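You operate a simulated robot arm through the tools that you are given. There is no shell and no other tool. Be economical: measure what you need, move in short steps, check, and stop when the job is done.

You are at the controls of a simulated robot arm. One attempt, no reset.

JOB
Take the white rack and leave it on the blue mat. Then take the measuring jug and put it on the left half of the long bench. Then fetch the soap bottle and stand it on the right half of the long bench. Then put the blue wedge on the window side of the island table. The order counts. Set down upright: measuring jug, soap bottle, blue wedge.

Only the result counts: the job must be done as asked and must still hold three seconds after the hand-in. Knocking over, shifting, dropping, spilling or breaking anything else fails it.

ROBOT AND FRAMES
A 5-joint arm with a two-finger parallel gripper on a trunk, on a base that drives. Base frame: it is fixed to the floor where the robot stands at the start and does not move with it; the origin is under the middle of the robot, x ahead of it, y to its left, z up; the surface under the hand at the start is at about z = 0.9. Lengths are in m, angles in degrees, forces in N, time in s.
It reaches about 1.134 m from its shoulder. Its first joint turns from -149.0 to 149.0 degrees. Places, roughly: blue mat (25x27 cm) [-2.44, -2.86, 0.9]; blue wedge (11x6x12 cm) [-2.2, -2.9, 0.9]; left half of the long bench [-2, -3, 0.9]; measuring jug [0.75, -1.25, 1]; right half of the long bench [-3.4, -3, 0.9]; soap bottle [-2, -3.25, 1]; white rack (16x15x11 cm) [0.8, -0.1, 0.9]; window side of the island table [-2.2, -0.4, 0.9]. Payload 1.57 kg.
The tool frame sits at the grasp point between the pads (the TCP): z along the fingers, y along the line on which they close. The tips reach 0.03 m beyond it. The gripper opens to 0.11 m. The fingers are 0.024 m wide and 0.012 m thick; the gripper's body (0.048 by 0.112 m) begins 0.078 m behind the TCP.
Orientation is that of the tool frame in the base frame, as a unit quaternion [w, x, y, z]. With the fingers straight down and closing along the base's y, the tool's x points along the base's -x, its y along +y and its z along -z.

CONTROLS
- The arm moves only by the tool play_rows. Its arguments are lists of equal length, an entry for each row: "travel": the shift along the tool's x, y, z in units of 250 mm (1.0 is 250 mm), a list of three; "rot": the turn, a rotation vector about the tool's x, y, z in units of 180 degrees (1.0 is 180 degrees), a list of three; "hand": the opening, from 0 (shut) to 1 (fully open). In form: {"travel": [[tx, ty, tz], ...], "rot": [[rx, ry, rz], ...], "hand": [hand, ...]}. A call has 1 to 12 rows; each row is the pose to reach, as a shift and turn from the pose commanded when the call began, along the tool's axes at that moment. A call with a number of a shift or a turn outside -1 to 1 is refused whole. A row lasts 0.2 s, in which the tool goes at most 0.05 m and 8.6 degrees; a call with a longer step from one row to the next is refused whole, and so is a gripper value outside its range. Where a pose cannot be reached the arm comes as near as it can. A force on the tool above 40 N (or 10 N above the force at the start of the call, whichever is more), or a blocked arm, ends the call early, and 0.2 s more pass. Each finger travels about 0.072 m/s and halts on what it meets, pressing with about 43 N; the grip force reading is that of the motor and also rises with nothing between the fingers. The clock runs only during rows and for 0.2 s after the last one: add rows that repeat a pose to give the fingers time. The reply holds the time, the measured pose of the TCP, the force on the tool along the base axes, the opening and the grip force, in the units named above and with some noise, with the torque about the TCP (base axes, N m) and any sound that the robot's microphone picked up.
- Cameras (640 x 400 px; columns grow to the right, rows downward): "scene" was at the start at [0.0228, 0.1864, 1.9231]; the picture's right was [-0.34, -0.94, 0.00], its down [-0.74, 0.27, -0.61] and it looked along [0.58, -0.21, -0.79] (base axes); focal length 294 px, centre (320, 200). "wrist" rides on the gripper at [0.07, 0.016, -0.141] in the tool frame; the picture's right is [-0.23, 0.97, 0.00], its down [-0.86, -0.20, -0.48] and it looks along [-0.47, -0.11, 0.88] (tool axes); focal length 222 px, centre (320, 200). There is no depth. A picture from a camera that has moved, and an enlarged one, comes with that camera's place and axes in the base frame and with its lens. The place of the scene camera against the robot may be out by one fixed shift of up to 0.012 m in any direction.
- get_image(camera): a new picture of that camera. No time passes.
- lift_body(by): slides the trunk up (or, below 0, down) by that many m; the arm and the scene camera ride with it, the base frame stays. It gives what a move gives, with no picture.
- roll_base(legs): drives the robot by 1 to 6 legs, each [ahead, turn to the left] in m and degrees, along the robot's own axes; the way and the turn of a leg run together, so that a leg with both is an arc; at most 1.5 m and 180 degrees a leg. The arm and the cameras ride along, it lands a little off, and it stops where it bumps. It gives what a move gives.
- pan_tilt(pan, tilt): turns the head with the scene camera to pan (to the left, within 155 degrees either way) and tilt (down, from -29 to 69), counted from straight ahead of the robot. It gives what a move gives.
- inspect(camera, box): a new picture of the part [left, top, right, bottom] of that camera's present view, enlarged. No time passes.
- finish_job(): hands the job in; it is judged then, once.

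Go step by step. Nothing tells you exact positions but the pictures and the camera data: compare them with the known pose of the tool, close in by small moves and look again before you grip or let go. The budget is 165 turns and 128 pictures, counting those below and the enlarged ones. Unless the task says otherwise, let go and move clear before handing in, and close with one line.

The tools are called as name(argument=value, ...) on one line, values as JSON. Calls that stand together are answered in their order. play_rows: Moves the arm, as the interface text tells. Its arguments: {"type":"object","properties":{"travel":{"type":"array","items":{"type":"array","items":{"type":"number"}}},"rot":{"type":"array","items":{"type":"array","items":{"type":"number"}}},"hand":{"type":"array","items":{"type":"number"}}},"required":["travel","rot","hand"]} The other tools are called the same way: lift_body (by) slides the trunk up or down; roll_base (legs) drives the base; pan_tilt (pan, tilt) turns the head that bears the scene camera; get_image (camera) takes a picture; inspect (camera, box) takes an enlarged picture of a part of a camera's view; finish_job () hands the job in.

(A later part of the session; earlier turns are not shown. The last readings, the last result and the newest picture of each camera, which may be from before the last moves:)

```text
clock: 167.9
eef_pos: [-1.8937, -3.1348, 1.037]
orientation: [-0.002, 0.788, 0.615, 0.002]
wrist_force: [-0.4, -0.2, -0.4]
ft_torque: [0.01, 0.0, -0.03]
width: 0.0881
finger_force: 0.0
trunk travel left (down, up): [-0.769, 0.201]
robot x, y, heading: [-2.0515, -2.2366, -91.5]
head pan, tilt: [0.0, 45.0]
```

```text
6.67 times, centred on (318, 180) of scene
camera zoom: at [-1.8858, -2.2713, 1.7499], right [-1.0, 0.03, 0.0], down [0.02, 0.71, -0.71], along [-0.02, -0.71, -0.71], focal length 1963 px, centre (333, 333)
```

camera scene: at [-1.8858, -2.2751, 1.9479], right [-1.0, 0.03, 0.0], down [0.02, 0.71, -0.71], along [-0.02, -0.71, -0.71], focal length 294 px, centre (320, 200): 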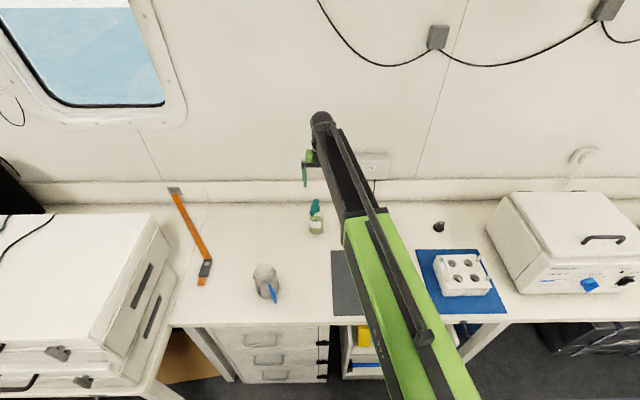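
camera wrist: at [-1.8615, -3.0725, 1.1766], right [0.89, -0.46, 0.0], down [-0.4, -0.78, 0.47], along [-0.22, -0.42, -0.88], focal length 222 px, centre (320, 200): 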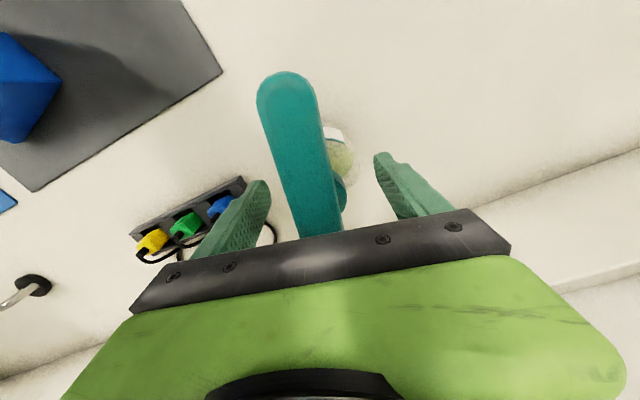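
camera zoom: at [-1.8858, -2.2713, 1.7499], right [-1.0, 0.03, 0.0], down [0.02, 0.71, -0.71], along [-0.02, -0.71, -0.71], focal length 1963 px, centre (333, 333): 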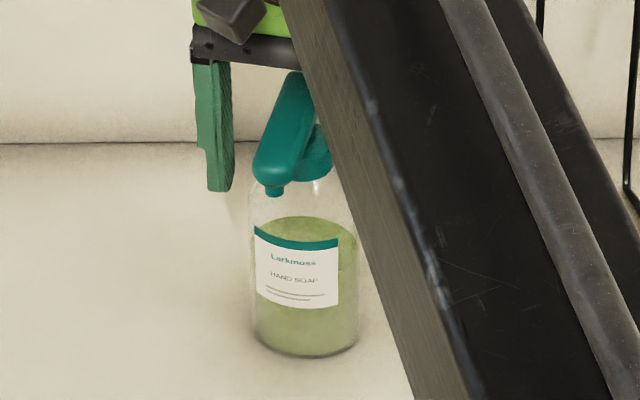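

Finger pads bracket the collar. Closing.

play_rows(travel=[[0, 0, 0], [0, 0, 0], [0, 0, 0], [0, 0, 0], [0, 0, 0]], rot=[[0, 0, 0], [0, 0, 0], [0, 0, 0], [0, 0, 0], [0, 0, 0]], hand=[0.6, 0.4, 0.2, 0, 0])

get_image(camera="wrist")

inspect(camera="scene", box=[270, 150, 366, 210])

```text
clock: 169.1
eef_pos: [-1.8929, -3.1349, 1.0373]
orientation: [-0.001, 0.788, 0.616, 0.001]
wrist_force: [2.0, -3.0, 9.0]
ft_torque: [-0.18, -0.17, 0.0]
width: 0.0614
finger_force: 42.4
trunk travel left (down, up): [-0.769, 0.201]
robot x, y, heading: [-2.053, -2.2349, -92.1]
head pan, tilt: [0.0, 45.0]
```

```text
59 pictures are left
camera wrist: at [-1.8613, -3.0721, 1.1771], right [0.89, -0.46, 0.0], down [-0.4, -0.78, 0.48], along [-0.22, -0.42, -0.88], focal length 222 px, centre (320, 200)
```

wrist: 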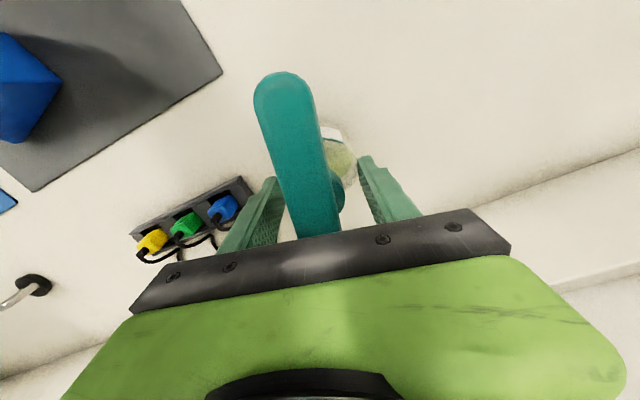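

```text
6.67 times, centred on (318, 180) of scene
camera zoom: at [-1.8856, -2.2705, 1.75], right [-1.0, 0.03, 0.0], down [0.02, 0.71, -0.71], along [-0.02, -0.71, -0.71], focal length 1963 px, centre (333, 333)
```

zoom: 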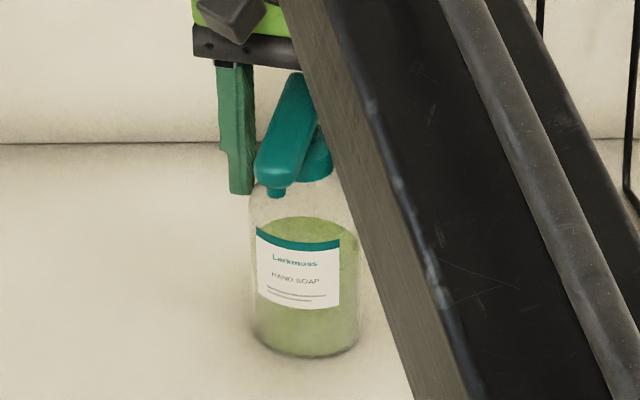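

The tips caught the bottle's shoulder; open, raise 13 mm and close on the collar.

play_rows(travel=[[0, 0, 0], [0, 0, 0]], rot=[[0, 0, 0], [0, 0, 0]], hand=[0.75, 0.75])

lift_body(by=0.013)

play_rows(travel=[[0, 0, 0], [0, 0, 0], [0, 0, 0], [0, 0, 0], [0, 0, 0]], rot=[[0, 0, 0], [0, 0, 0], [0, 0, 0], [0, 0, 0], [0, 0, 0]], hand=[0.5, 0.35, 0.2, 0, 0])

get_image(camera="wrist")

inspect(camera="scene", box=[270, 150, 366, 210])

```text
clock: 169.7
eef_pos: [-1.8929, -3.136, 1.0361]
orientation: [-0.002, 0.788, 0.616, 0.002]
wrist_force: [0.3, 0.7, 0.3]
ft_torque: [0.02, -0.01, 0.02]
width: 0.0825
finger_force: 0.0
trunk travel left (down, up): [-0.769, 0.201]
robot x, y, heading: [-2.05, -2.2389, -91.9]
head pan, tilt: [0.0, 45.0]
```

```text
clock: 170.3
eef_pos: [-1.8932, -3.1355, 1.0493]
orientation: [-0.003, 0.788, 0.616, 0.002]
wrist_force: [0.0, -0.2, 0.5]
ft_torque: [0.03, 0.01, 0.0]
width: 0.0824
finger_force: 0.0
trunk travel left (down, up): [-0.782, 0.188]
robot x, y, heading: [-2.0525, -2.2387, -91.6]
head pan, tilt: [0.0, 45.0]
```

```text
clock: 171.5
eef_pos: [-1.8941, -3.1355, 1.0497]
orientation: [-0.001, 0.788, 0.616, 0.001]
wrist_force: [1.6, -2.8, 9.4]
ft_torque: [-0.21, -0.06, 0.01]
width: 0.0456
finger_force: 43.3
trunk travel left (down, up): [-0.782, 0.188]
robot x, y, heading: [-2.0528, -2.235, -91.8]
head pan, tilt: [0.0, 45.0]
```

```text
57 pictures are left
camera wrist: at [-1.8613, -3.0721, 1.1901], right [0.89, -0.46, 0.0], down [-0.4, -0.78, 0.48], along [-0.22, -0.42, -0.88], focal length 222 px, centre (320, 200)
```

wrist: 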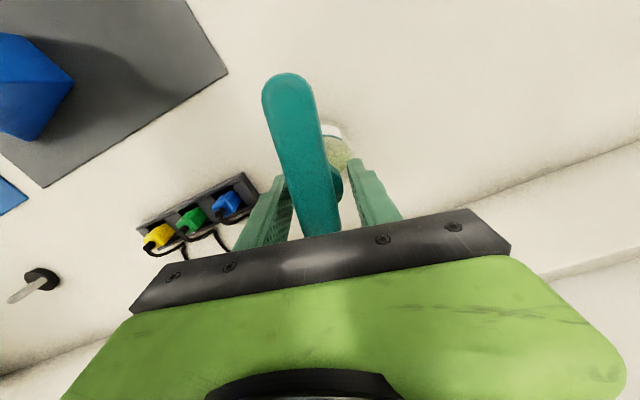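

```text
6.67 times, centred on (318, 180) of scene
camera zoom: at [-1.8857, -2.2705, 1.763], right [-1.0, 0.03, 0.0], down [0.02, 0.71, -0.71], along [-0.02, -0.71, -0.71], focal length 1963 px, centre (333, 333)
```

zoom: 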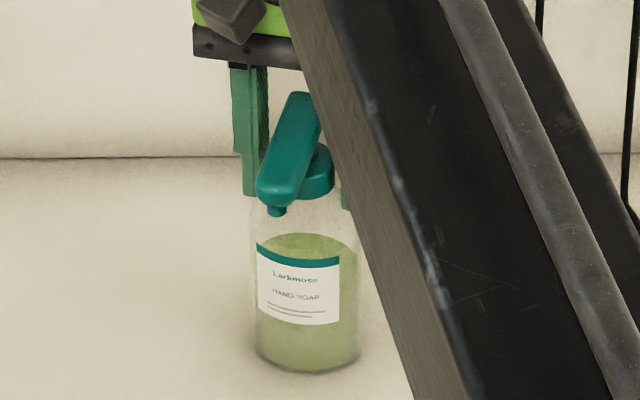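

play_rows(travel=[[0, 0, 0], [0, 0, 0]], rot=[[0, 0, 0], [0, 0, 0]], hand=[0.65, 0.65])

lift_body(by=0.008)

play_rows(travel=[[0, 0, 0], [0, 0, 0], [0, 0, 0], [0, 0, 0], [0, 0, 0]], rot=[[0, 0, 0], [0, 0, 0], [0, 0, 0], [0, 0, 0], [0, 0, 0]], hand=[0.5, 0.35, 0.2, 0, 0])

inspect(camera="scene", box=[270, 150, 366, 210])

```text
clock: 172.1
eef_pos: [-1.894, -3.1368, 1.05]
orientation: [-0.002, 0.788, 0.615, 0.002]
wrist_force: [-0.6, 0.3, -0.1]
ft_torque: [0.01, -0.02, 0.0]
width: 0.0715
finger_force: 0.1
trunk travel left (down, up): [-0.782, 0.188]
robot x, y, heading: [-2.0533, -2.2366, -91.8]
head pan, tilt: [0.0, 45.0]
```

```text
clock: 172.7
eef_pos: [-1.8942, -3.1358, 1.057]
orientation: [-0.001, 0.788, 0.615, 0.002]
wrist_force: [0.0, 0.1, 0.4]
ft_torque: [-0.03, 0.0, 0.02]
width: 0.0717
finger_force: 0.0
trunk travel left (down, up): [-0.79, 0.18]
robot x, y, heading: [-2.0534, -2.2356, -91.8]
head pan, tilt: [0.0, 45.0]
```

```text
clock: 173.9
eef_pos: [-1.8929, -3.1345, 1.0585]
orientation: [-0.001, 0.788, 0.616, 0.001]
wrist_force: [2.0, -3.1, 8.4]
ft_torque: [-0.14, -0.06, -0.03]
width: 0.0358
finger_force: 42.2
trunk travel left (down, up): [-0.79, 0.18]
robot x, y, heading: [-2.0529, -2.2342, -92.0]
head pan, tilt: [0.0, 45.0]
```

```text
6.67 times, centred on (318, 180) of scene
camera zoom: at [-1.8857, -2.2705, 1.7711], right [-1.0, 0.03, 0.0], down [0.02, 0.71, -0.71], along [-0.02, -0.71, -0.71], focal length 1963 px, centre (333, 333)
```

zoom: 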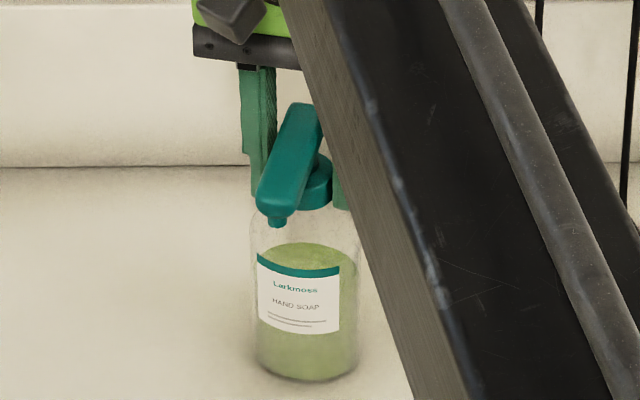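

Width still follows a cone (shape narrows with height). Try another 8 mm higher.

play_rows(travel=[[0, 0, 0], [0, 0, 0]], rot=[[0, 0, 0], [0, 0, 0]], hand=[0.55, 0.55])

lift_body(by=0.008)

play_rows(travel=[[0, 0, 0], [0, 0, 0], [0, 0, 0], [0, 0, 0], [0, 0, 0]], rot=[[0, 0, 0], [0, 0, 0], [0, 0, 0], [0, 0, 0], [0, 0, 0]], hand=[0.5, 0.35, 0.2, 0, 0])

inspect(camera="scene", box=[270, 150, 366, 210])

inspect(camera="wrist", box=[240, 80, 400, 240])

```text
clock: 174.5
eef_pos: [-1.8934, -3.1361, 1.0567]
orientation: [-0.002, 0.788, 0.616, 0.002]
wrist_force: [-0.5, -0.5, -1.6]
ft_torque: [0.0, 0.0, -0.05]
width: 0.0604
finger_force: 0.0
trunk travel left (down, up): [-0.79, 0.18]
robot x, y, heading: [-2.0498, -2.2364, -91.8]
head pan, tilt: [0.0, 45.0]
```

```text
clock: 175.1
eef_pos: [-1.8936, -3.1361, 1.0657]
orientation: [-0.002, 0.788, 0.616, 0.002]
wrist_force: [0.0, -0.2, -0.7]
ft_torque: [0.0, -0.02, 0.01]
width: 0.0605
finger_force: 0.1
trunk travel left (down, up): [-0.798, 0.172]
robot x, y, heading: [-2.0517, -2.2369, -91.7]
head pan, tilt: [0.0, 45.0]
```

```text
clock: 176.3
eef_pos: [-1.8935, -3.1352, 1.0661]
orientation: [-0.002, 0.788, 0.616, 0.002]
wrist_force: [1.0, -0.6, 0.4]
ft_torque: [-0.12, -0.22, 0.01]
width: 0.0341
finger_force: 41.4
trunk travel left (down, up): [-0.798, 0.172]
robot x, y, heading: [-2.0475, -2.2324, -91.8]
head pan, tilt: [0.0, 45.0]
```

```text
6.67 times, centred on (318, 180) of scene
camera zoom: at [-1.8856, -2.2714, 1.7789], right [-1.0, 0.03, 0.0], down [0.02, 0.71, -0.71], along [-0.02, -0.71, -0.71], focal length 1963 px, centre (333, 333)
```

zoom: 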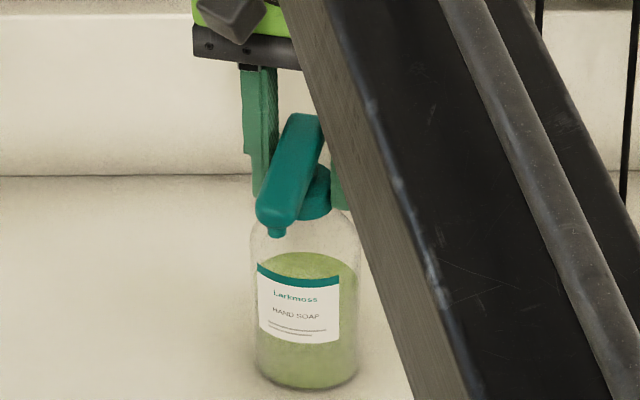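

```text
2.50 times, centred on (320, 160) of wrist
camera zoom: at [-1.8612, -3.0726, 1.2055], right [0.89, -0.46, 0.0], down [-0.4, -0.78, 0.47], along [-0.22, -0.42, -0.88], focal length 555 px, centre (320, 300)
```

zoom: 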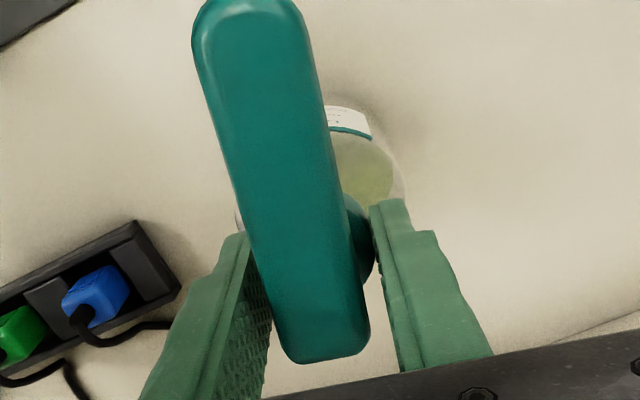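

Now 34 mm with no upward force: a clean grip on the collar. Test lift.

lift_body(by=0.02)

inspect(camera="scene", box=[270, 150, 366, 210])

```text
clock: 176.9
eef_pos: [-1.8919, -3.137, 1.0841]
orientation: [-0.003, 0.788, 0.616, 0.002]
wrist_force: [0.4, -1.4, -2.8]
ft_torque: [-0.01, 0.02, 0.0]
width: 0.0339
finger_force: 41.0
trunk travel left (down, up): [-0.818, 0.152]
robot x, y, heading: [-2.0564, -2.2342, -91.8]
head pan, tilt: [0.0, 45.0]
```

```text
6.67 times, centred on (318, 180) of scene
camera zoom: at [-1.8855, -2.2721, 1.7989], right [-1.0, 0.03, 0.0], down [0.02, 0.71, -0.71], along [-0.02, -0.71, -0.71], focal length 1963 px, centre (333, 333)
```

zoom: 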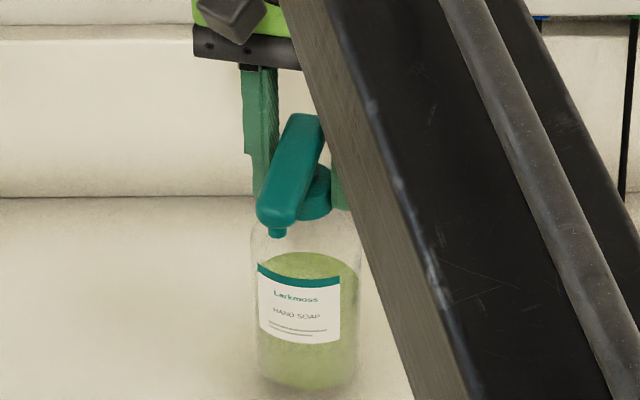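

Lifted. Raise fully and retract straight back.

lift_body(by=0.15)

play_rows(travel=[[0.155, -0.038, 0], [0.31, -0.076, 0], [0.465, -0.114, 0], [0.62, -0.152, 0], [0.776, -0.19, 0]], rot=[[0, 0, 0], [0, 0, 0], [0, 0, 0], [0, 0, 0], [0, 0, 0]], hand=[0, 0, 0, 0, 0])

play_rows(travel=[[0.14, -0.07, 0], [0.28, -0.14, 0], [0.42, -0.21, 0], [0.45, -0.28, 0]], rot=[[0, 0, 0], [0, 0, 0], [0, 0, 0], [0, 0, 0]], hand=[0, 0, 0, 0])

get_image(camera="scene")

```text
clock: 178.7
eef_pos: [-1.8932, -3.1359, 1.2354]
orientation: [-0.002, 0.788, 0.615, 0.001]
wrist_force: [-0.2, 0.0, -2.9]
ft_torque: [-0.03, -0.02, 0.02]
width: 0.034
finger_force: 41.2
trunk travel left (down, up): [-0.968, 0.002]
robot x, y, heading: [-2.0533, -2.2345, -91.5]
head pan, tilt: [0.0, 45.0]
```

```text
clock: 179.9
eef_pos: [-1.8941, -2.9359, 1.235]
orientation: [-0.001, 0.788, 0.616, 0.002]
wrist_force: [-0.4, 1.3, -2.8]
ft_torque: [0.02, 0.0, 0.0]
width: 0.0336
finger_force: 41.5
out of reach, approached as far as the arm can: row 3, 4
trunk travel left (down, up): [-0.968, 0.002]
robot x, y, heading: [-2.0523, -2.2344, -91.8]
head pan, tilt: [0.0, 45.0]
```

```text
clock: 180.9
eef_pos: [-1.9335, -2.8095, 1.2355]
orientation: [-0.002, 0.788, 0.616, 0.002]
wrist_force: [-0.2, -0.3, -3.4]
ft_torque: [-0.02, 0.0, 0.0]
width: 0.0341
finger_force: 41.6
trunk travel left (down, up): [-0.968, 0.002]
robot x, y, heading: [-2.0523, -2.2324, -91.8]
head pan, tilt: [0.0, 45.0]
```

```text
51 pictures are left
camera scene: at [-1.8861, -2.2722, 1.9489], right [-1.0, 0.03, 0.0], down [0.02, 0.71, -0.71], along [-0.02, -0.71, -0.71], focal length 294 px, centre (320, 200)
```

scene: 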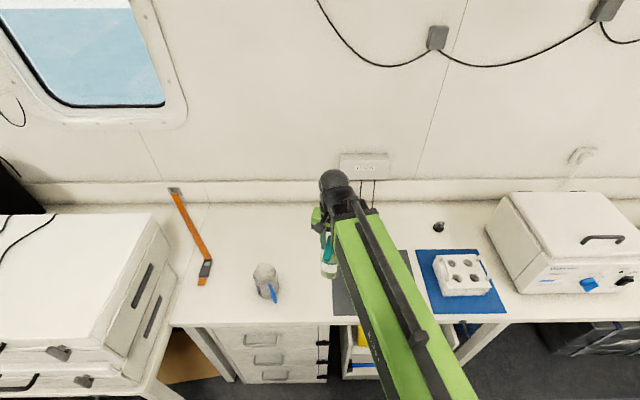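

roll_base(legs=[[-0.75, 0], [0, -88], [1.15, 0], [0, 89]])

get_image(camera="scene")

```text
clock: 197.8
eef_pos: [-3.0413, -2.0913, 1.2353]
orientation: [-0.003, 0.784, 0.621, 0.002]
wrist_force: [-1.2, -0.7, -2.8]
ft_torque: [-0.03, -0.01, -0.01]
width: 0.0339
finger_force: 41.5
trunk travel left (down, up): [-0.968, 0.002]
robot x, y, heading: [-3.1285, -1.5207, -91.3]
head pan, tilt: [0.0, 45.0]
```

```text
50 pictures are left
camera scene: at [-2.9596, -1.5545, 1.9487], right [-1.0, 0.03, 0.0], down [0.02, 0.71, -0.71], along [-0.02, -0.71, -0.71], focal length 294 px, centre (320, 200)
```

scene: 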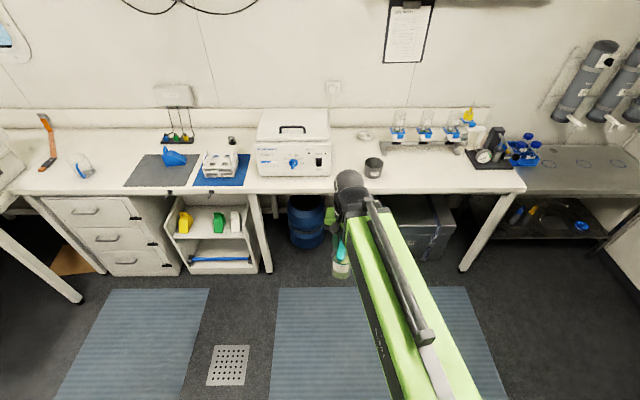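

Free spot on the right half: about (-3.5, -2.82), between the grey cup and the balance. Reposition.

roll_base(legs=[[0, -45], [0.5, 0], [0, 46], [0.1, 0]])

get_image(camera="scene")

get_image(camera="wrist")

```text
clock: 205.5
eef_pos: [-3.3693, -2.528, 1.2341]
orientation: [-0.003, 0.774, 0.633, 0.002]
wrist_force: [0.2, -0.7, -2.9]
ft_torque: [-0.01, -0.01, 0.02]
width: 0.0339
finger_force: 42.0
trunk travel left (down, up): [-0.968, 0.002]
robot x, y, heading: [-3.4505, -1.959, -90.5]
head pan, tilt: [0.0, 45.0]
```

```text
49 pictures are left
camera scene: at [-3.2839, -1.9916, 1.949], right [-1.0, 0.01, 0.0], down [0.01, 0.71, -0.71], along [-0.01, -0.71, -0.71], focal length 294 px, centre (320, 200)
```

scene: 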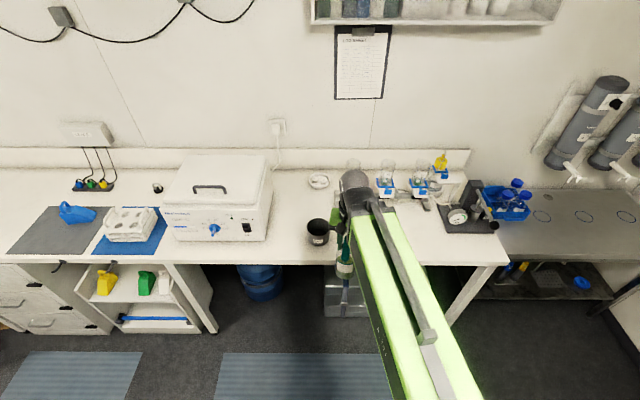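

```text
48 pictures are left
camera wrist: at [-3.3406, -2.4642, 1.3754], right [0.91, -0.41, 0.0], down [-0.36, -0.8, 0.47], along [-0.2, -0.43, -0.88], focal length 222 px, centre (320, 200)
```

wrist: 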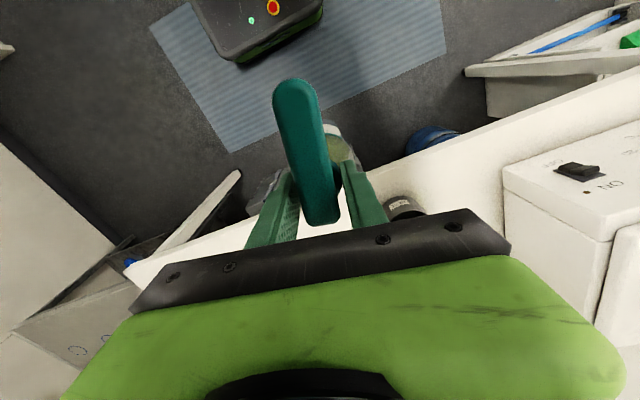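

play_rows(travel=[[-0.147, -0.047, 0], [-0.294, -0.094, 0], [-0.441, -0.14, 0], [-0.588, -0.187, 0]], rot=[[0, 0, 0], [0, 0, 0], [0, 0, 0], [0, 0, 0]], hand=[0, 0, 0, 0])

play_rows(travel=[[-0.147, -0.047, 0], [-0.294, -0.094, 0], [-0.441, -0.14, 0], [-0.588, -0.187, 0], [-0.588, -0.187, 0]], rot=[[0, 0, 0], [0, 0, 0], [0, 0, 0], [0, 0, 0], [0, 0, 0]], hand=[0, 0, 0, 0, 0])

lift_body(by=-0.14)

get_image(camera="scene")

get_image(camera="wrist")

```text
clock: 206.5
eef_pos: [-3.4458, -2.6658, 1.2338]
orientation: [-0.001, 0.773, 0.634, 0.002]
wrist_force: [-0.3, 0.1, -2.2]
ft_torque: [-0.02, 0.02, -0.02]
width: 0.0339
finger_force: 41.2
trunk travel left (down, up): [-0.968, 0.002]
robot x, y, heading: [-3.447, -1.9604, -90.9]
head pan, tilt: [0.0, 45.0]
```

```text
clock: 207.7
eef_pos: [-3.5165, -2.7987, 1.2353]
orientation: [-0.003, 0.774, 0.633, 0.001]
wrist_force: [0.7, 1.2, -3.4]
ft_torque: [0.04, -0.02, 0.02]
width: 0.034
finger_force: 41.5
out of reach, approached as far as the arm can: row 1, 2
trunk travel left (down, up): [-0.968, 0.002]
robot x, y, heading: [-3.4481, -1.9561, -90.8]
head pan, tilt: [0.0, 45.0]
```

```text
clock: 209.4
eef_pos: [-3.5173, -2.799, 1.0957]
orientation: [-0.002, 0.774, 0.634, 0.002]
wrist_force: [0.3, 0.0, -3.1]
ft_torque: [0.02, 0.01, 0.02]
width: 0.0338
finger_force: 41.5
trunk travel left (down, up): [-0.828, 0.142]
robot x, y, heading: [-3.4491, -1.9597, -90.6]
head pan, tilt: [0.0, 45.0]
```

```text
47 pictures are left
camera scene: at [-3.2835, -1.991, 1.809], right [-1.0, 0.01, 0.0], down [0.01, 0.71, -0.71], along [-0.01, -0.71, -0.71], focal length 294 px, centre (320, 200)
```

scene: 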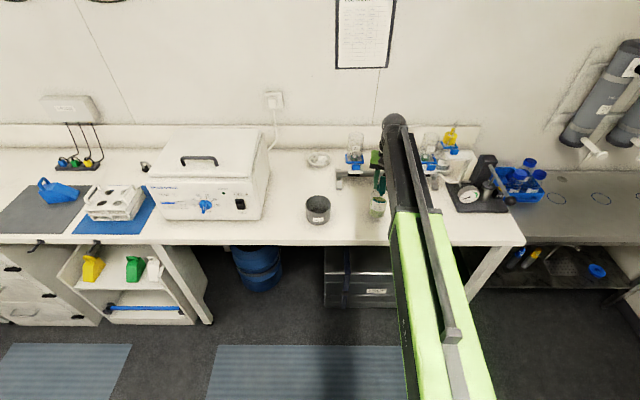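

```text
46 pictures are left
camera wrist: at [-3.4878, -2.7344, 1.2355], right [0.91, -0.41, 0.0], down [-0.36, -0.8, 0.47], along [-0.2, -0.43, -0.88], focal length 222 px, centre (320, 200)
```

wrist: 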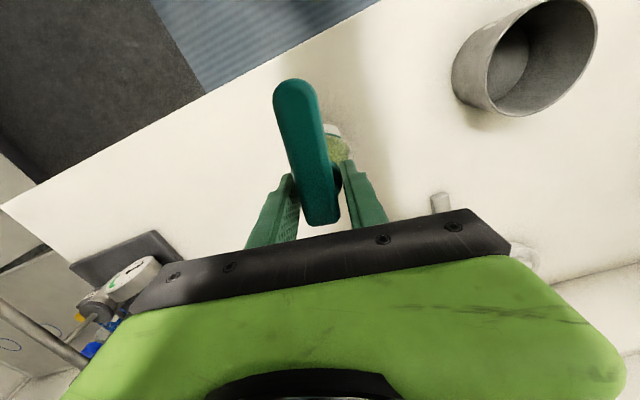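

lift_body(by=-0.026)

lift_body(by=-0.004)

```text
clock: 210.1
eef_pos: [-3.517, -2.7985, 1.0686]
orientation: [-0.002, 0.774, 0.633, 0.003]
wrist_force: [0.1, 0.2, -3.5]
ft_torque: [0.04, 0.04, -0.02]
width: 0.0341
finger_force: 41.8
trunk travel left (down, up): [-0.802, 0.168]
robot x, y, heading: [-3.4539, -1.9618, -90.7]
head pan, tilt: [0.0, 45.0]
```

```text
clock: 210.6
eef_pos: [-3.5168, -2.7985, 1.0668]
orientation: [-0.001, 0.774, 0.634, 0.001]
wrist_force: [-0.1, -8.3, 24.1]
ft_torque: [-0.81, -0.03, -0.05]
width: 0.0339
finger_force: 41.7
trunk travel left (down, up): [-0.798, 0.172]
robot x, y, heading: [-3.4503, -1.9587, -90.7]
head pan, tilt: [0.0, 45.0]
```

lift_body(by=0.002)

play_rows(travel=[[0, 0, 0], [0, 0, 0], [0, 0, 0], [0, 0, 0]], rot=[[0, 0, 0], [0, 0, 0], [0, 0, 0], [0, 0, 0]], hand=[0.45, 0.7, 0.9, 0.9])

lift_body(by=0.1)

get_image(camera="wrist")

inspect(camera="scene", box=[300, 130, 460, 230])

```text
clock: 211.1
eef_pos: [-3.517, -2.7988, 1.0655]
orientation: [-0.002, 0.774, 0.633, 0.002]
wrist_force: [1.0, 1.2, -1.4]
ft_torque: [0.1, -0.07, 0.02]
width: 0.034
finger_force: 41.2
trunk travel left (down, up): [-0.8, 0.17]
robot x, y, heading: [-3.4502, -1.9573, -90.8]
head pan, tilt: [0.0, 45.0]
```

```text
clock: 212.1
eef_pos: [-3.5169, -2.7991, 1.0664]
orientation: [-0.002, 0.773, 0.634, 0.001]
wrist_force: [0.3, -0.2, -0.3]
ft_torque: [0.0, -0.01, 0.0]
width: 0.0989
finger_force: 0.0
trunk travel left (down, up): [-0.8, 0.17]
robot x, y, heading: [-3.4528, -1.9576, -90.8]
head pan, tilt: [0.0, 45.0]
```

```text
clock: 213.5
eef_pos: [-3.5161, -2.7987, 1.1661]
orientation: [-0.001, 0.774, 0.634, 0.002]
wrist_force: [0.2, -0.3, 0.7]
ft_torque: [-0.03, -0.02, 0.0]
width: 0.0994
finger_force: 0.1
trunk travel left (down, up): [-0.9, 0.07]
robot x, y, heading: [-3.4482, -1.959, -90.7]
head pan, tilt: [0.0, 45.0]
```

```text
45 pictures are left
camera wrist: at [-3.4875, -2.7342, 1.3075], right [0.91, -0.41, 0.0], down [-0.36, -0.8, 0.47], along [-0.2, -0.43, -0.88], focal length 222 px, centre (320, 200)
```

wrist: 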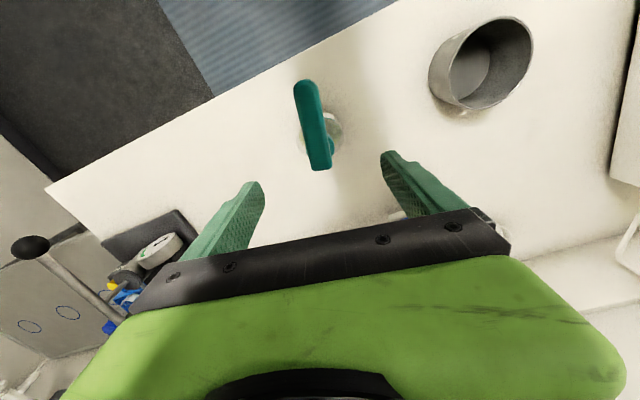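

```text
4.00 times, centred on (380, 180) of scene
camera zoom: at [-3.2834, -1.9907, 1.8809], right [-1.0, 0.01, 0.0], down [0.01, 0.71, -0.71], along [-0.01, -0.71, -0.71], focal length 1178 px, centre (80, 280)
```

zoom: 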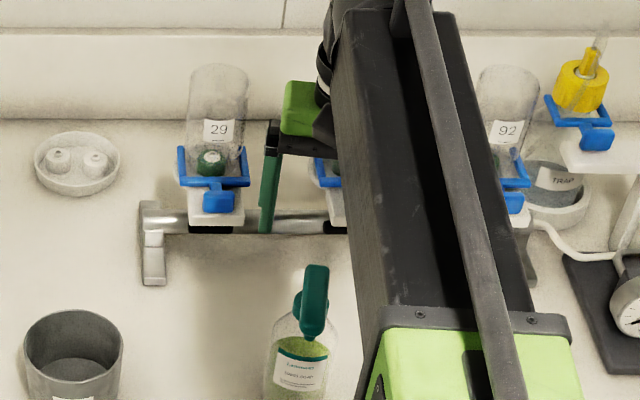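

Soap is standing. Now the wedge: raise, retract, drive to x≈-2.2.

lift_body(by=0.067)

play_rows(travel=[[0.188, -0.038, 0], [0.376, -0.076, 0], [0.564, -0.114, 0], [0.752, -0.152, 0], [0.94, -0.19, 0]], rot=[[0, 0, -0.013], [0, 0, -0.026], [0, 0, -0.039], [0, 0, -0.052], [0, 0, -0.064]], hand=[1, 1, 1, 1, 1])

roll_base(legs=[[-0.45, 0], [0, 91], [1.23, 0], [0, -90]])

get_image(camera="scene")

```text
clock: 214.5
eef_pos: [-3.5162, -2.7986, 1.234]
orientation: [-0.002, 0.774, 0.633, 0.002]
wrist_force: [0.7, 0.6, 1.0]
ft_torque: [-0.03, 0.01, 0.02]
width: 0.0988
finger_force: 0.2
trunk travel left (down, up): [-0.967, 0.003]
robot x, y, heading: [-3.4453, -1.9582, -90.7]
head pan, tilt: [0.0, 45.0]
```

```text
clock: 215.7
eef_pos: [-3.5198, -2.5563, 1.2351]
orientation: [-0.001, 0.706, 0.709, 0.001]
wrist_force: [0.1, -0.7, -0.5]
ft_torque: [-0.02, -0.03, 0.02]
width: 0.1099
finger_force: 0.0
trunk travel left (down, up): [-0.967, 0.003]
robot x, y, heading: [-3.4503, -1.9595, -90.8]
head pan, tilt: [0.0, 45.0]
```

```text
clock: 232.0
eef_pos: [-2.2552, -2.0763, 1.2353]
orientation: [-0.003, 0.694, 0.72, 0.0]
wrist_force: [-4.6, 0.8, -0.6]
ft_torque: [-0.04, -0.24, -0.04]
width: 0.11
finger_force: 0.1
trunk travel left (down, up): [-0.967, 0.003]
robot x, y, heading: [-2.2441, -1.4782, -87.8]
head pan, tilt: [0.0, 45.0]
```

```text
43 pictures are left
camera scene: at [-2.0718, -1.4988, 1.9475], right [-1.0, -0.04, 0.0], down [-0.03, 0.71, -0.71], along [0.02, -0.71, -0.71], focal length 294 px, centre (320, 200)
```

scene: 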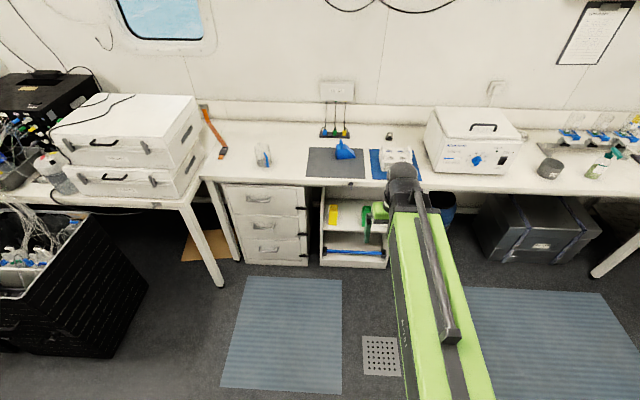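

roll_base(legs=[[0.58, 0]])

get_image(camera="wrist")

inspect(camera="scene", box=[260, 150, 420, 250])

```text
clock: 235.4
eef_pos: [-2.2313, -2.6692, 1.2332]
orientation: [-0.002, 0.691, 0.723, 0.001]
wrist_force: [0.6, 0.6, 0.1]
ft_torque: [0.05, -0.03, 0.0]
width: 0.1098
finger_force: 0.1
trunk travel left (down, up): [-0.967, 0.003]
robot x, y, heading: [-2.223, -2.0654, -87.5]
head pan, tilt: [0.0, 45.0]
```

```text
42 pictures are left
camera wrist: at [-2.2185, -2.5984, 1.3742], right [0.98, -0.18, 0.0], down [-0.16, -0.87, 0.47], along [-0.09, -0.47, -0.88], focal length 222 px, centre (320, 200)
```

wrist: 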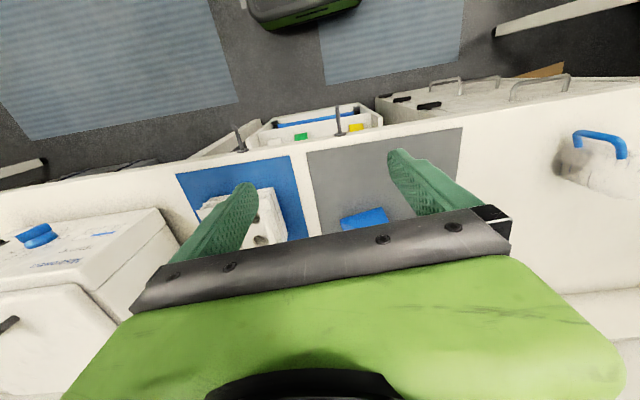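

```text
4.00 times, centred on (340, 200) of scene
camera zoom: at [-2.0533, -2.0903, 1.9479], right [-1.0, -0.04, 0.0], down [-0.03, 0.71, -0.71], along [0.03, -0.71, -0.71], focal length 1178 px, centre (240, 200)
```

zoom: 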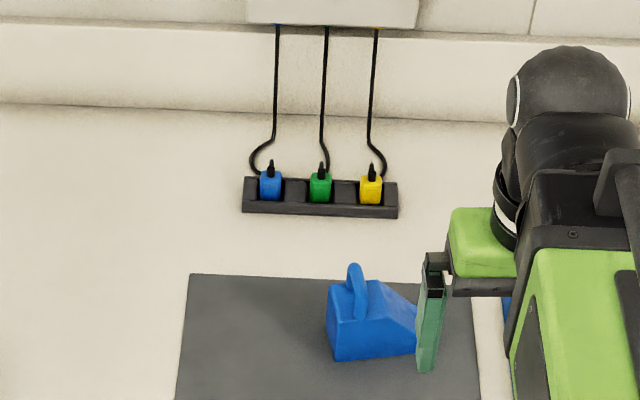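

The wedge's front base edge runs from (-2.12,-2.89) to about (-2.23,-2.905), tall end with handle to the left. I'll move over it and spin the gripper ~84° so it closes across its 6 cm width.

play_rows(travel=[[-0.1, 0.026, 0], [-0.2, 0.052, 0], [-0.3, 0.078, 0], [-0.4, 0.104, 0], [-0.5, 0.13, 0], [-0.6, 0.156, 0], [-0.7, 0.182, 0], [-0.8, 0.208, 0], [-0.9, 0.234, 0], [-0.99, 0.26, 0], [-0.99, 0.26, 0]], rot=[[0, 0, 0.0465], [0, 0, 0.093], [0, 0, 0.1395], [0, 0, 0.186], [0, 0, 0.2325], [0, 0, 0.279], [0, 0, 0.3255], [0, 0, 0.372], [0, 0, 0.4185], [0, 0, 0.465], [0, 0, 0.465]], hand=[1, 1, 1, 1, 1, 1, 1, 1, 1, 1, 1])

get_image(camera="wrist")

get_image(camera="scene")

```text
clock: 237.8
eef_pos: [-2.1524, -2.9115, 1.2346]
orientation: [-0.003, 0.997, 0.077, -0.002]
wrist_force: [0.0, 0.2, -0.3]
ft_torque: [0.01, -0.01, 0.01]
width: 0.1102
finger_force: 0.0
trunk travel left (down, up): [-0.967, 0.003]
robot x, y, heading: [-2.2209, -2.0655, -87.3]
head pan, tilt: [0.0, 45.0]
```

```text
40 pictures are left
camera wrist: at [-2.0822, -2.9173, 1.3744], right [-0.07, -1.0, 0.0], down [-0.87, 0.06, 0.48], along [-0.48, 0.04, -0.88], focal length 222 px, centre (320, 200)
```

wrist: 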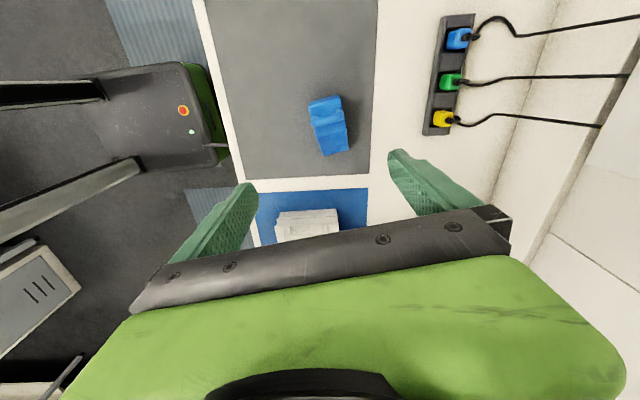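

```text
39 pictures are left
camera scene: at [-2.0535, -2.0887, 1.948], right [-1.0, -0.04, 0.0], down [-0.03, 0.71, -0.71], along [0.03, -0.71, -0.71], focal length 294 px, centre (320, 200)
```

scene: 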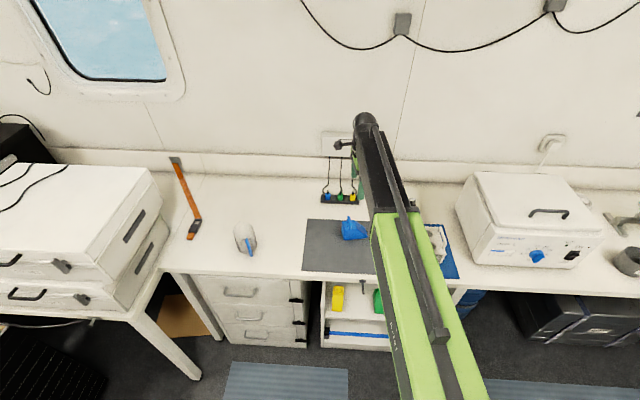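

inspect(camera="wrist", box=[264, 75, 392, 175])

```text
4.00 times, centred on (328, 125) of wrist
camera zoom: at [-2.0822, -2.9173, 1.3744], right [-0.07, -1.0, 0.0], down [-0.87, 0.06, 0.48], along [-0.48, 0.04, -0.88], focal length 888 px, centre (288, 500)
```

zoom: 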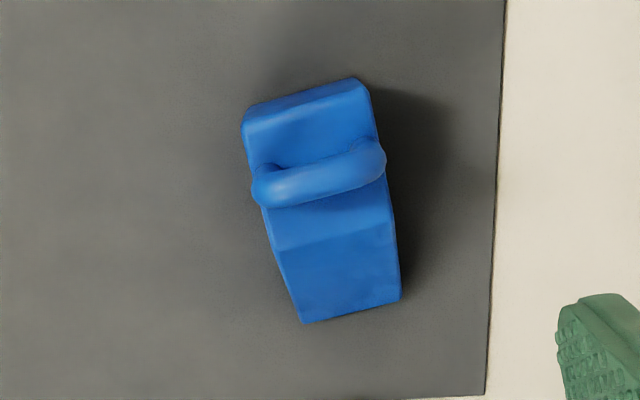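

Wedge axis ≈10°, handle at (-2.137,-2.925). Align over the handle and descend.

play_rows(travel=[[0.031, 0.059, 0], [0.031, 0.059, 0]], rot=[[0, 0, -0.006], [0, 0, -0.006]], hand=[1, 1])

lift_body(by=-0.16)

get_image(camera="wrist")

```text
clock: 238.4
eef_pos: [-2.1424, -2.9255, 1.2345]
orientation: [-0.002, 0.996, 0.088, 0.0]
wrist_force: [-0.7, 0.0, -0.1]
ft_torque: [-0.02, 0.01, -0.02]
width: 0.1102
finger_force: 0.0
trunk travel left (down, up): [-0.967, 0.003]
robot x, y, heading: [-2.2235, -2.0664, -87.5]
head pan, tilt: [0.0, 45.0]
```

```text
clock: 240.2
eef_pos: [-2.1416, -2.9247, 1.0752]
orientation: [-0.003, 0.996, 0.087, 0.0]
wrist_force: [0.3, 0.4, 0.4]
ft_torque: [0.03, 0.05, -0.02]
width: 0.1103
finger_force: 0.1
trunk travel left (down, up): [-0.807, 0.163]
robot x, y, heading: [-2.2234, -2.0654, -87.3]
head pan, tilt: [0.0, 45.0]
```

```text
37 pictures are left
camera wrist: at [-2.072, -2.9297, 1.2142], right [-0.05, -1.0, 0.0], down [-0.88, 0.05, 0.48], along [-0.48, 0.03, -0.88], focal length 222 px, centre (320, 200)
```

wrist: 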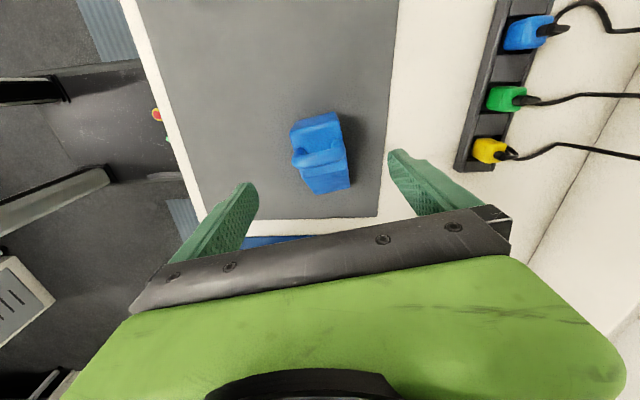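

lift_body(by=-0.08)

get_image(camera="wrist")

inspect(camera="scene", box=[270, 90, 430, 190])

```text
clock: 241.4
eef_pos: [-2.142, -2.9254, 0.9941]
orientation: [-0.001, 0.996, 0.087, 0.0]
wrist_force: [-0.5, -0.7, -0.3]
ft_torque: [-0.02, -0.01, -0.02]
width: 0.1101
finger_force: 0.0
trunk travel left (down, up): [-0.727, 0.243]
robot x, y, heading: [-2.2175, -2.066, -87.9]
head pan, tilt: [0.0, 45.0]
```

```text
36 pictures are left
camera wrist: at [-2.072, -2.9296, 1.1342], right [-0.05, -1.0, 0.0], down [-0.88, 0.05, 0.48], along [-0.48, 0.03, -0.88], focal length 222 px, centre (320, 200)
```

wrist: 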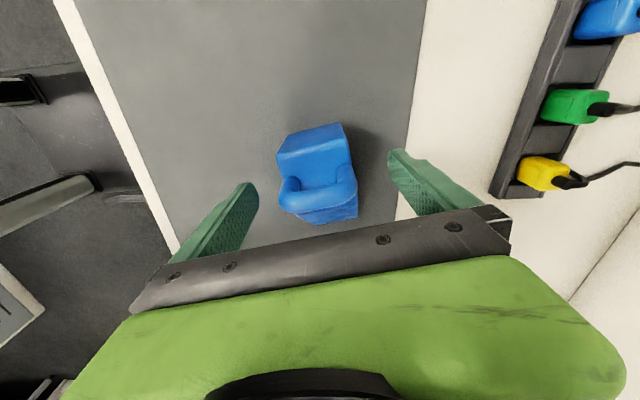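

```text
4.00 times, centred on (350, 140) of scene
camera zoom: at [-2.0534, -2.0891, 1.708], right [-1.0, -0.04, 0.0], down [-0.03, 0.71, -0.71], along [0.03, -0.71, -0.71], focal length 1178 px, centre (200, 440)
```

zoom: 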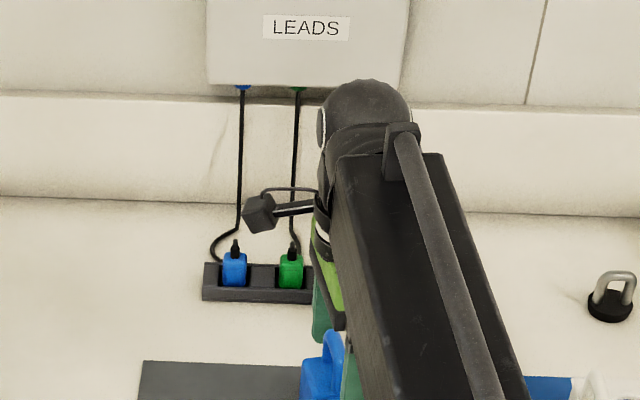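

lift_body(by=-0.034)

play_rows(travel=[[0, 0, 0], [0, 0, 0], [0, 0, 0], [0, 0, 0], [0, 0, 0]], rot=[[0, 0, 0], [0, 0, 0], [0, 0, 0], [0, 0, 0], [0, 0, 0]], hand=[0.75, 0.5, 0.4, 0.3, 0.3])

get_image(camera="wrist")

```text
clock: 242.1
eef_pos: [-2.1426, -2.9245, 0.9593]
orientation: [-0.002, 0.996, 0.088, -0.001]
wrist_force: [-0.1, 0.1, -0.6]
ft_torque: [-0.01, 0.0, 0.03]
width: 0.1103
finger_force: 0.0
trunk travel left (down, up): [-0.693, 0.277]
robot x, y, heading: [-2.2221, -2.0615, -87.5]
head pan, tilt: [0.0, 45.0]
```

```text
clock: 243.3
eef_pos: [-2.1425, -2.9246, 0.9605]
orientation: [-0.002, 0.996, 0.087, -0.001]
wrist_force: [-0.4, 0.8, 0.9]
ft_torque: [-0.06, -0.03, 0.01]
width: 0.0557
finger_force: 43.3
trunk travel left (down, up): [-0.693, 0.277]
robot x, y, heading: [-2.2229, -2.0608, -87.4]
head pan, tilt: [0.0, 45.0]
```

```text
34 pictures are left
camera wrist: at [-2.072, -2.9296, 1.1002], right [-0.05, -1.0, 0.0], down [-0.88, 0.05, 0.48], along [-0.48, 0.03, -0.88], focal length 222 px, centre (320, 200)
```

wrist: 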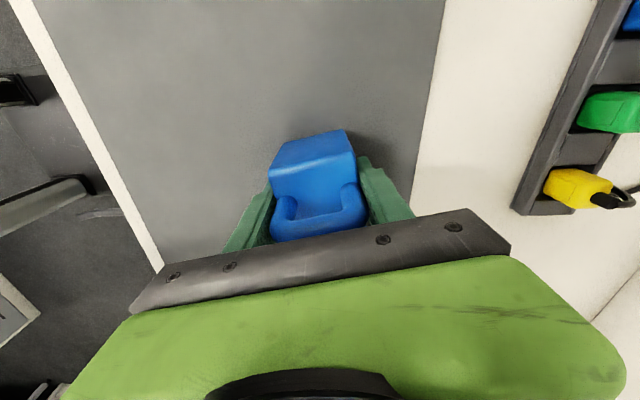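

Gripped at 56 mm across the body. Lift.

lift_body(by=0.04)

lift_body(by=0.235)

get_image(camera="wrist")

```text
clock: 244.2
eef_pos: [-2.1433, -2.9264, 1.0003]
orientation: [-0.002, 0.996, 0.087, -0.001]
wrist_force: [-0.1, 0.2, -2.7]
ft_torque: [-0.03, -0.04, 0.04]
width: 0.0557
finger_force: 42.9
trunk travel left (down, up): [-0.733, 0.237]
robot x, y, heading: [-2.2224, -2.0671, -87.5]
head pan, tilt: [0.0, 45.0]
```

```text
clock: 246.6
eef_pos: [-2.1434, -2.9255, 1.2348]
orientation: [-0.003, 0.996, 0.087, 0.0]
wrist_force: [0.4, 0.3, -2.7]
ft_torque: [0.03, -0.05, 0.05]
width: 0.0555
finger_force: 43.3
trunk travel left (down, up): [-0.968, 0.002]
robot x, y, heading: [-2.225, -2.0656, -87.3]
head pan, tilt: [0.0, 45.0]
```

```text
33 pictures are left
camera wrist: at [-2.0719, -2.93, 1.3749], right [-0.05, -1.0, 0.0], down [-0.88, 0.05, 0.48], along [-0.48, 0.03, -0.88], focal length 222 px, centre (320, 200)
```

wrist: 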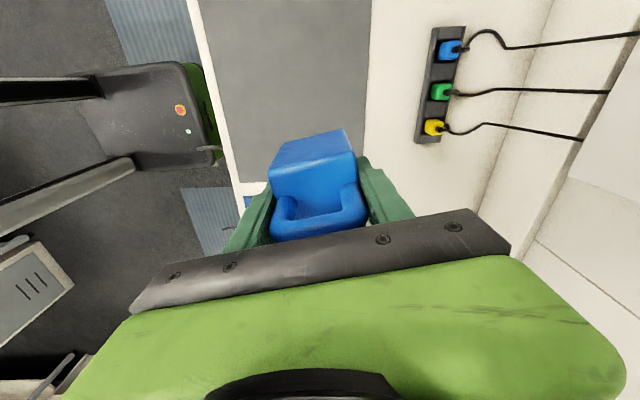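

play_rows(travel=[[0.034, -0.197, 0], [0.068, -0.394, 0], [0.102, -0.591, 0], [0.136, -0.788, 0], [0.17, -0.985, 0]], rot=[[0, 0, 0], [0, 0, 0], [0, 0, 0], [0, 0, 0], [0, 0, 0]], hand=[0.3, 0.3, 0.3, 0.3, 0.3])

roll_base(legs=[[-0.6, 0], [0, 89], [0, 88.5]])

get_image(camera="scene")

```text
clock: 247.8
eef_pos: [-2.1437, -2.67, 1.2362]
orientation: [-0.002, 0.996, 0.086, -0.001]
wrist_force: [-0.2, 0.6, -3.0]
ft_torque: [-0.02, -0.04, -0.01]
width: 0.0557
finger_force: 43.3
trunk travel left (down, up): [-0.968, 0.002]
robot x, y, heading: [-2.2252, -2.0675, -87.2]
head pan, tilt: [0.0, 45.0]
```

```text
clock: 258.4
eef_pos: [-2.2309, -0.849, 1.2352]
orientation: [0.002, -0.01, 1.0, -0.003]
wrist_force: [0.1, 0.6, -1.6]
ft_torque: [0.0, 0.05, 0.02]
width: 0.056
finger_force: 43.2
trunk travel left (down, up): [-0.968, 0.002]
robot x, y, heading: [-2.3151, -1.4459, 84.5]
head pan, tilt: [0.0, 45.0]
stopped in leg 3: the robot was blocked; the commanded pose is now the measured one
```

```text
32 pictures are left
camera scene: at [-2.4834, -1.3898, 1.949], right [1.0, -0.1, 0.0], down [-0.07, -0.7, -0.71], along [0.07, 0.7, -0.71], focal length 294 px, centre (320, 200)
```

scene: 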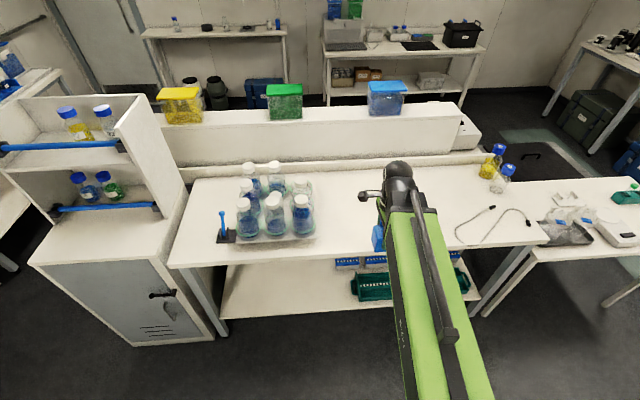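

The turn stopped slightly early ("blocked") but nothing is visibly disturbed. Check close around the base.

pan_tilt(pan=80, tilt=60)

get_image(camera="scene")

pan_tilt(pan=-100, tilt=50)

get_image(camera="scene")

```text
clock: 259.9
eef_pos: [-2.2324, -0.8477, 1.2355]
orientation: [0.002, -0.01, 1.0, -0.003]
wrist_force: [-0.1, -0.6, -2.2]
ft_torque: [-0.03, 0.07, 0.02]
width: 0.0556
finger_force: 42.9
trunk travel left (down, up): [-0.968, 0.002]
robot x, y, heading: [-2.3124, -1.449, 84.7]
head pan, tilt: [80.0, 60.0]
```

```text
31 pictures are left
camera scene: at [-2.5552, -1.4526, 1.9295], right [0.27, 0.96, 0.0], down [0.83, -0.23, -0.5], along [-0.48, 0.13, -0.87], focal length 294 px, centre (320, 200)
```

scene: 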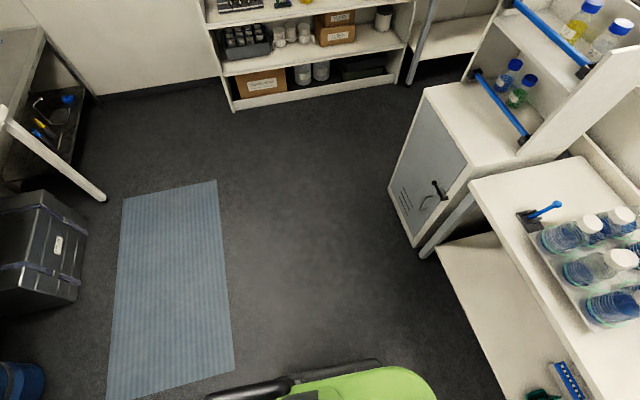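

```text
clock: 262.6
eef_pos: [-2.2321, -0.8471, 1.2348]
orientation: [0.002, -0.01, 1.0, -0.003]
wrist_force: [0.1, -0.1, -2.1]
ft_torque: [-0.01, 0.05, 0.0]
width: 0.0559
finger_force: 42.8
trunk travel left (down, up): [-0.968, 0.002]
robot x, y, heading: [-2.3169, -1.4418, 84.6]
head pan, tilt: [-100.0, 50.0]
```

```text
30 pictures are left
camera scene: at [-2.4169, -1.4908, 1.942], right [-0.27, -0.96, 0.0], down [-0.74, 0.2, -0.64], along [0.62, -0.17, -0.77], focal length 294 px, centre (320, 200)
```

scene: 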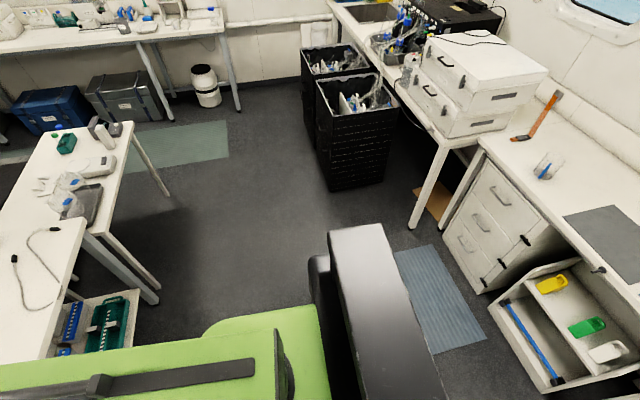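

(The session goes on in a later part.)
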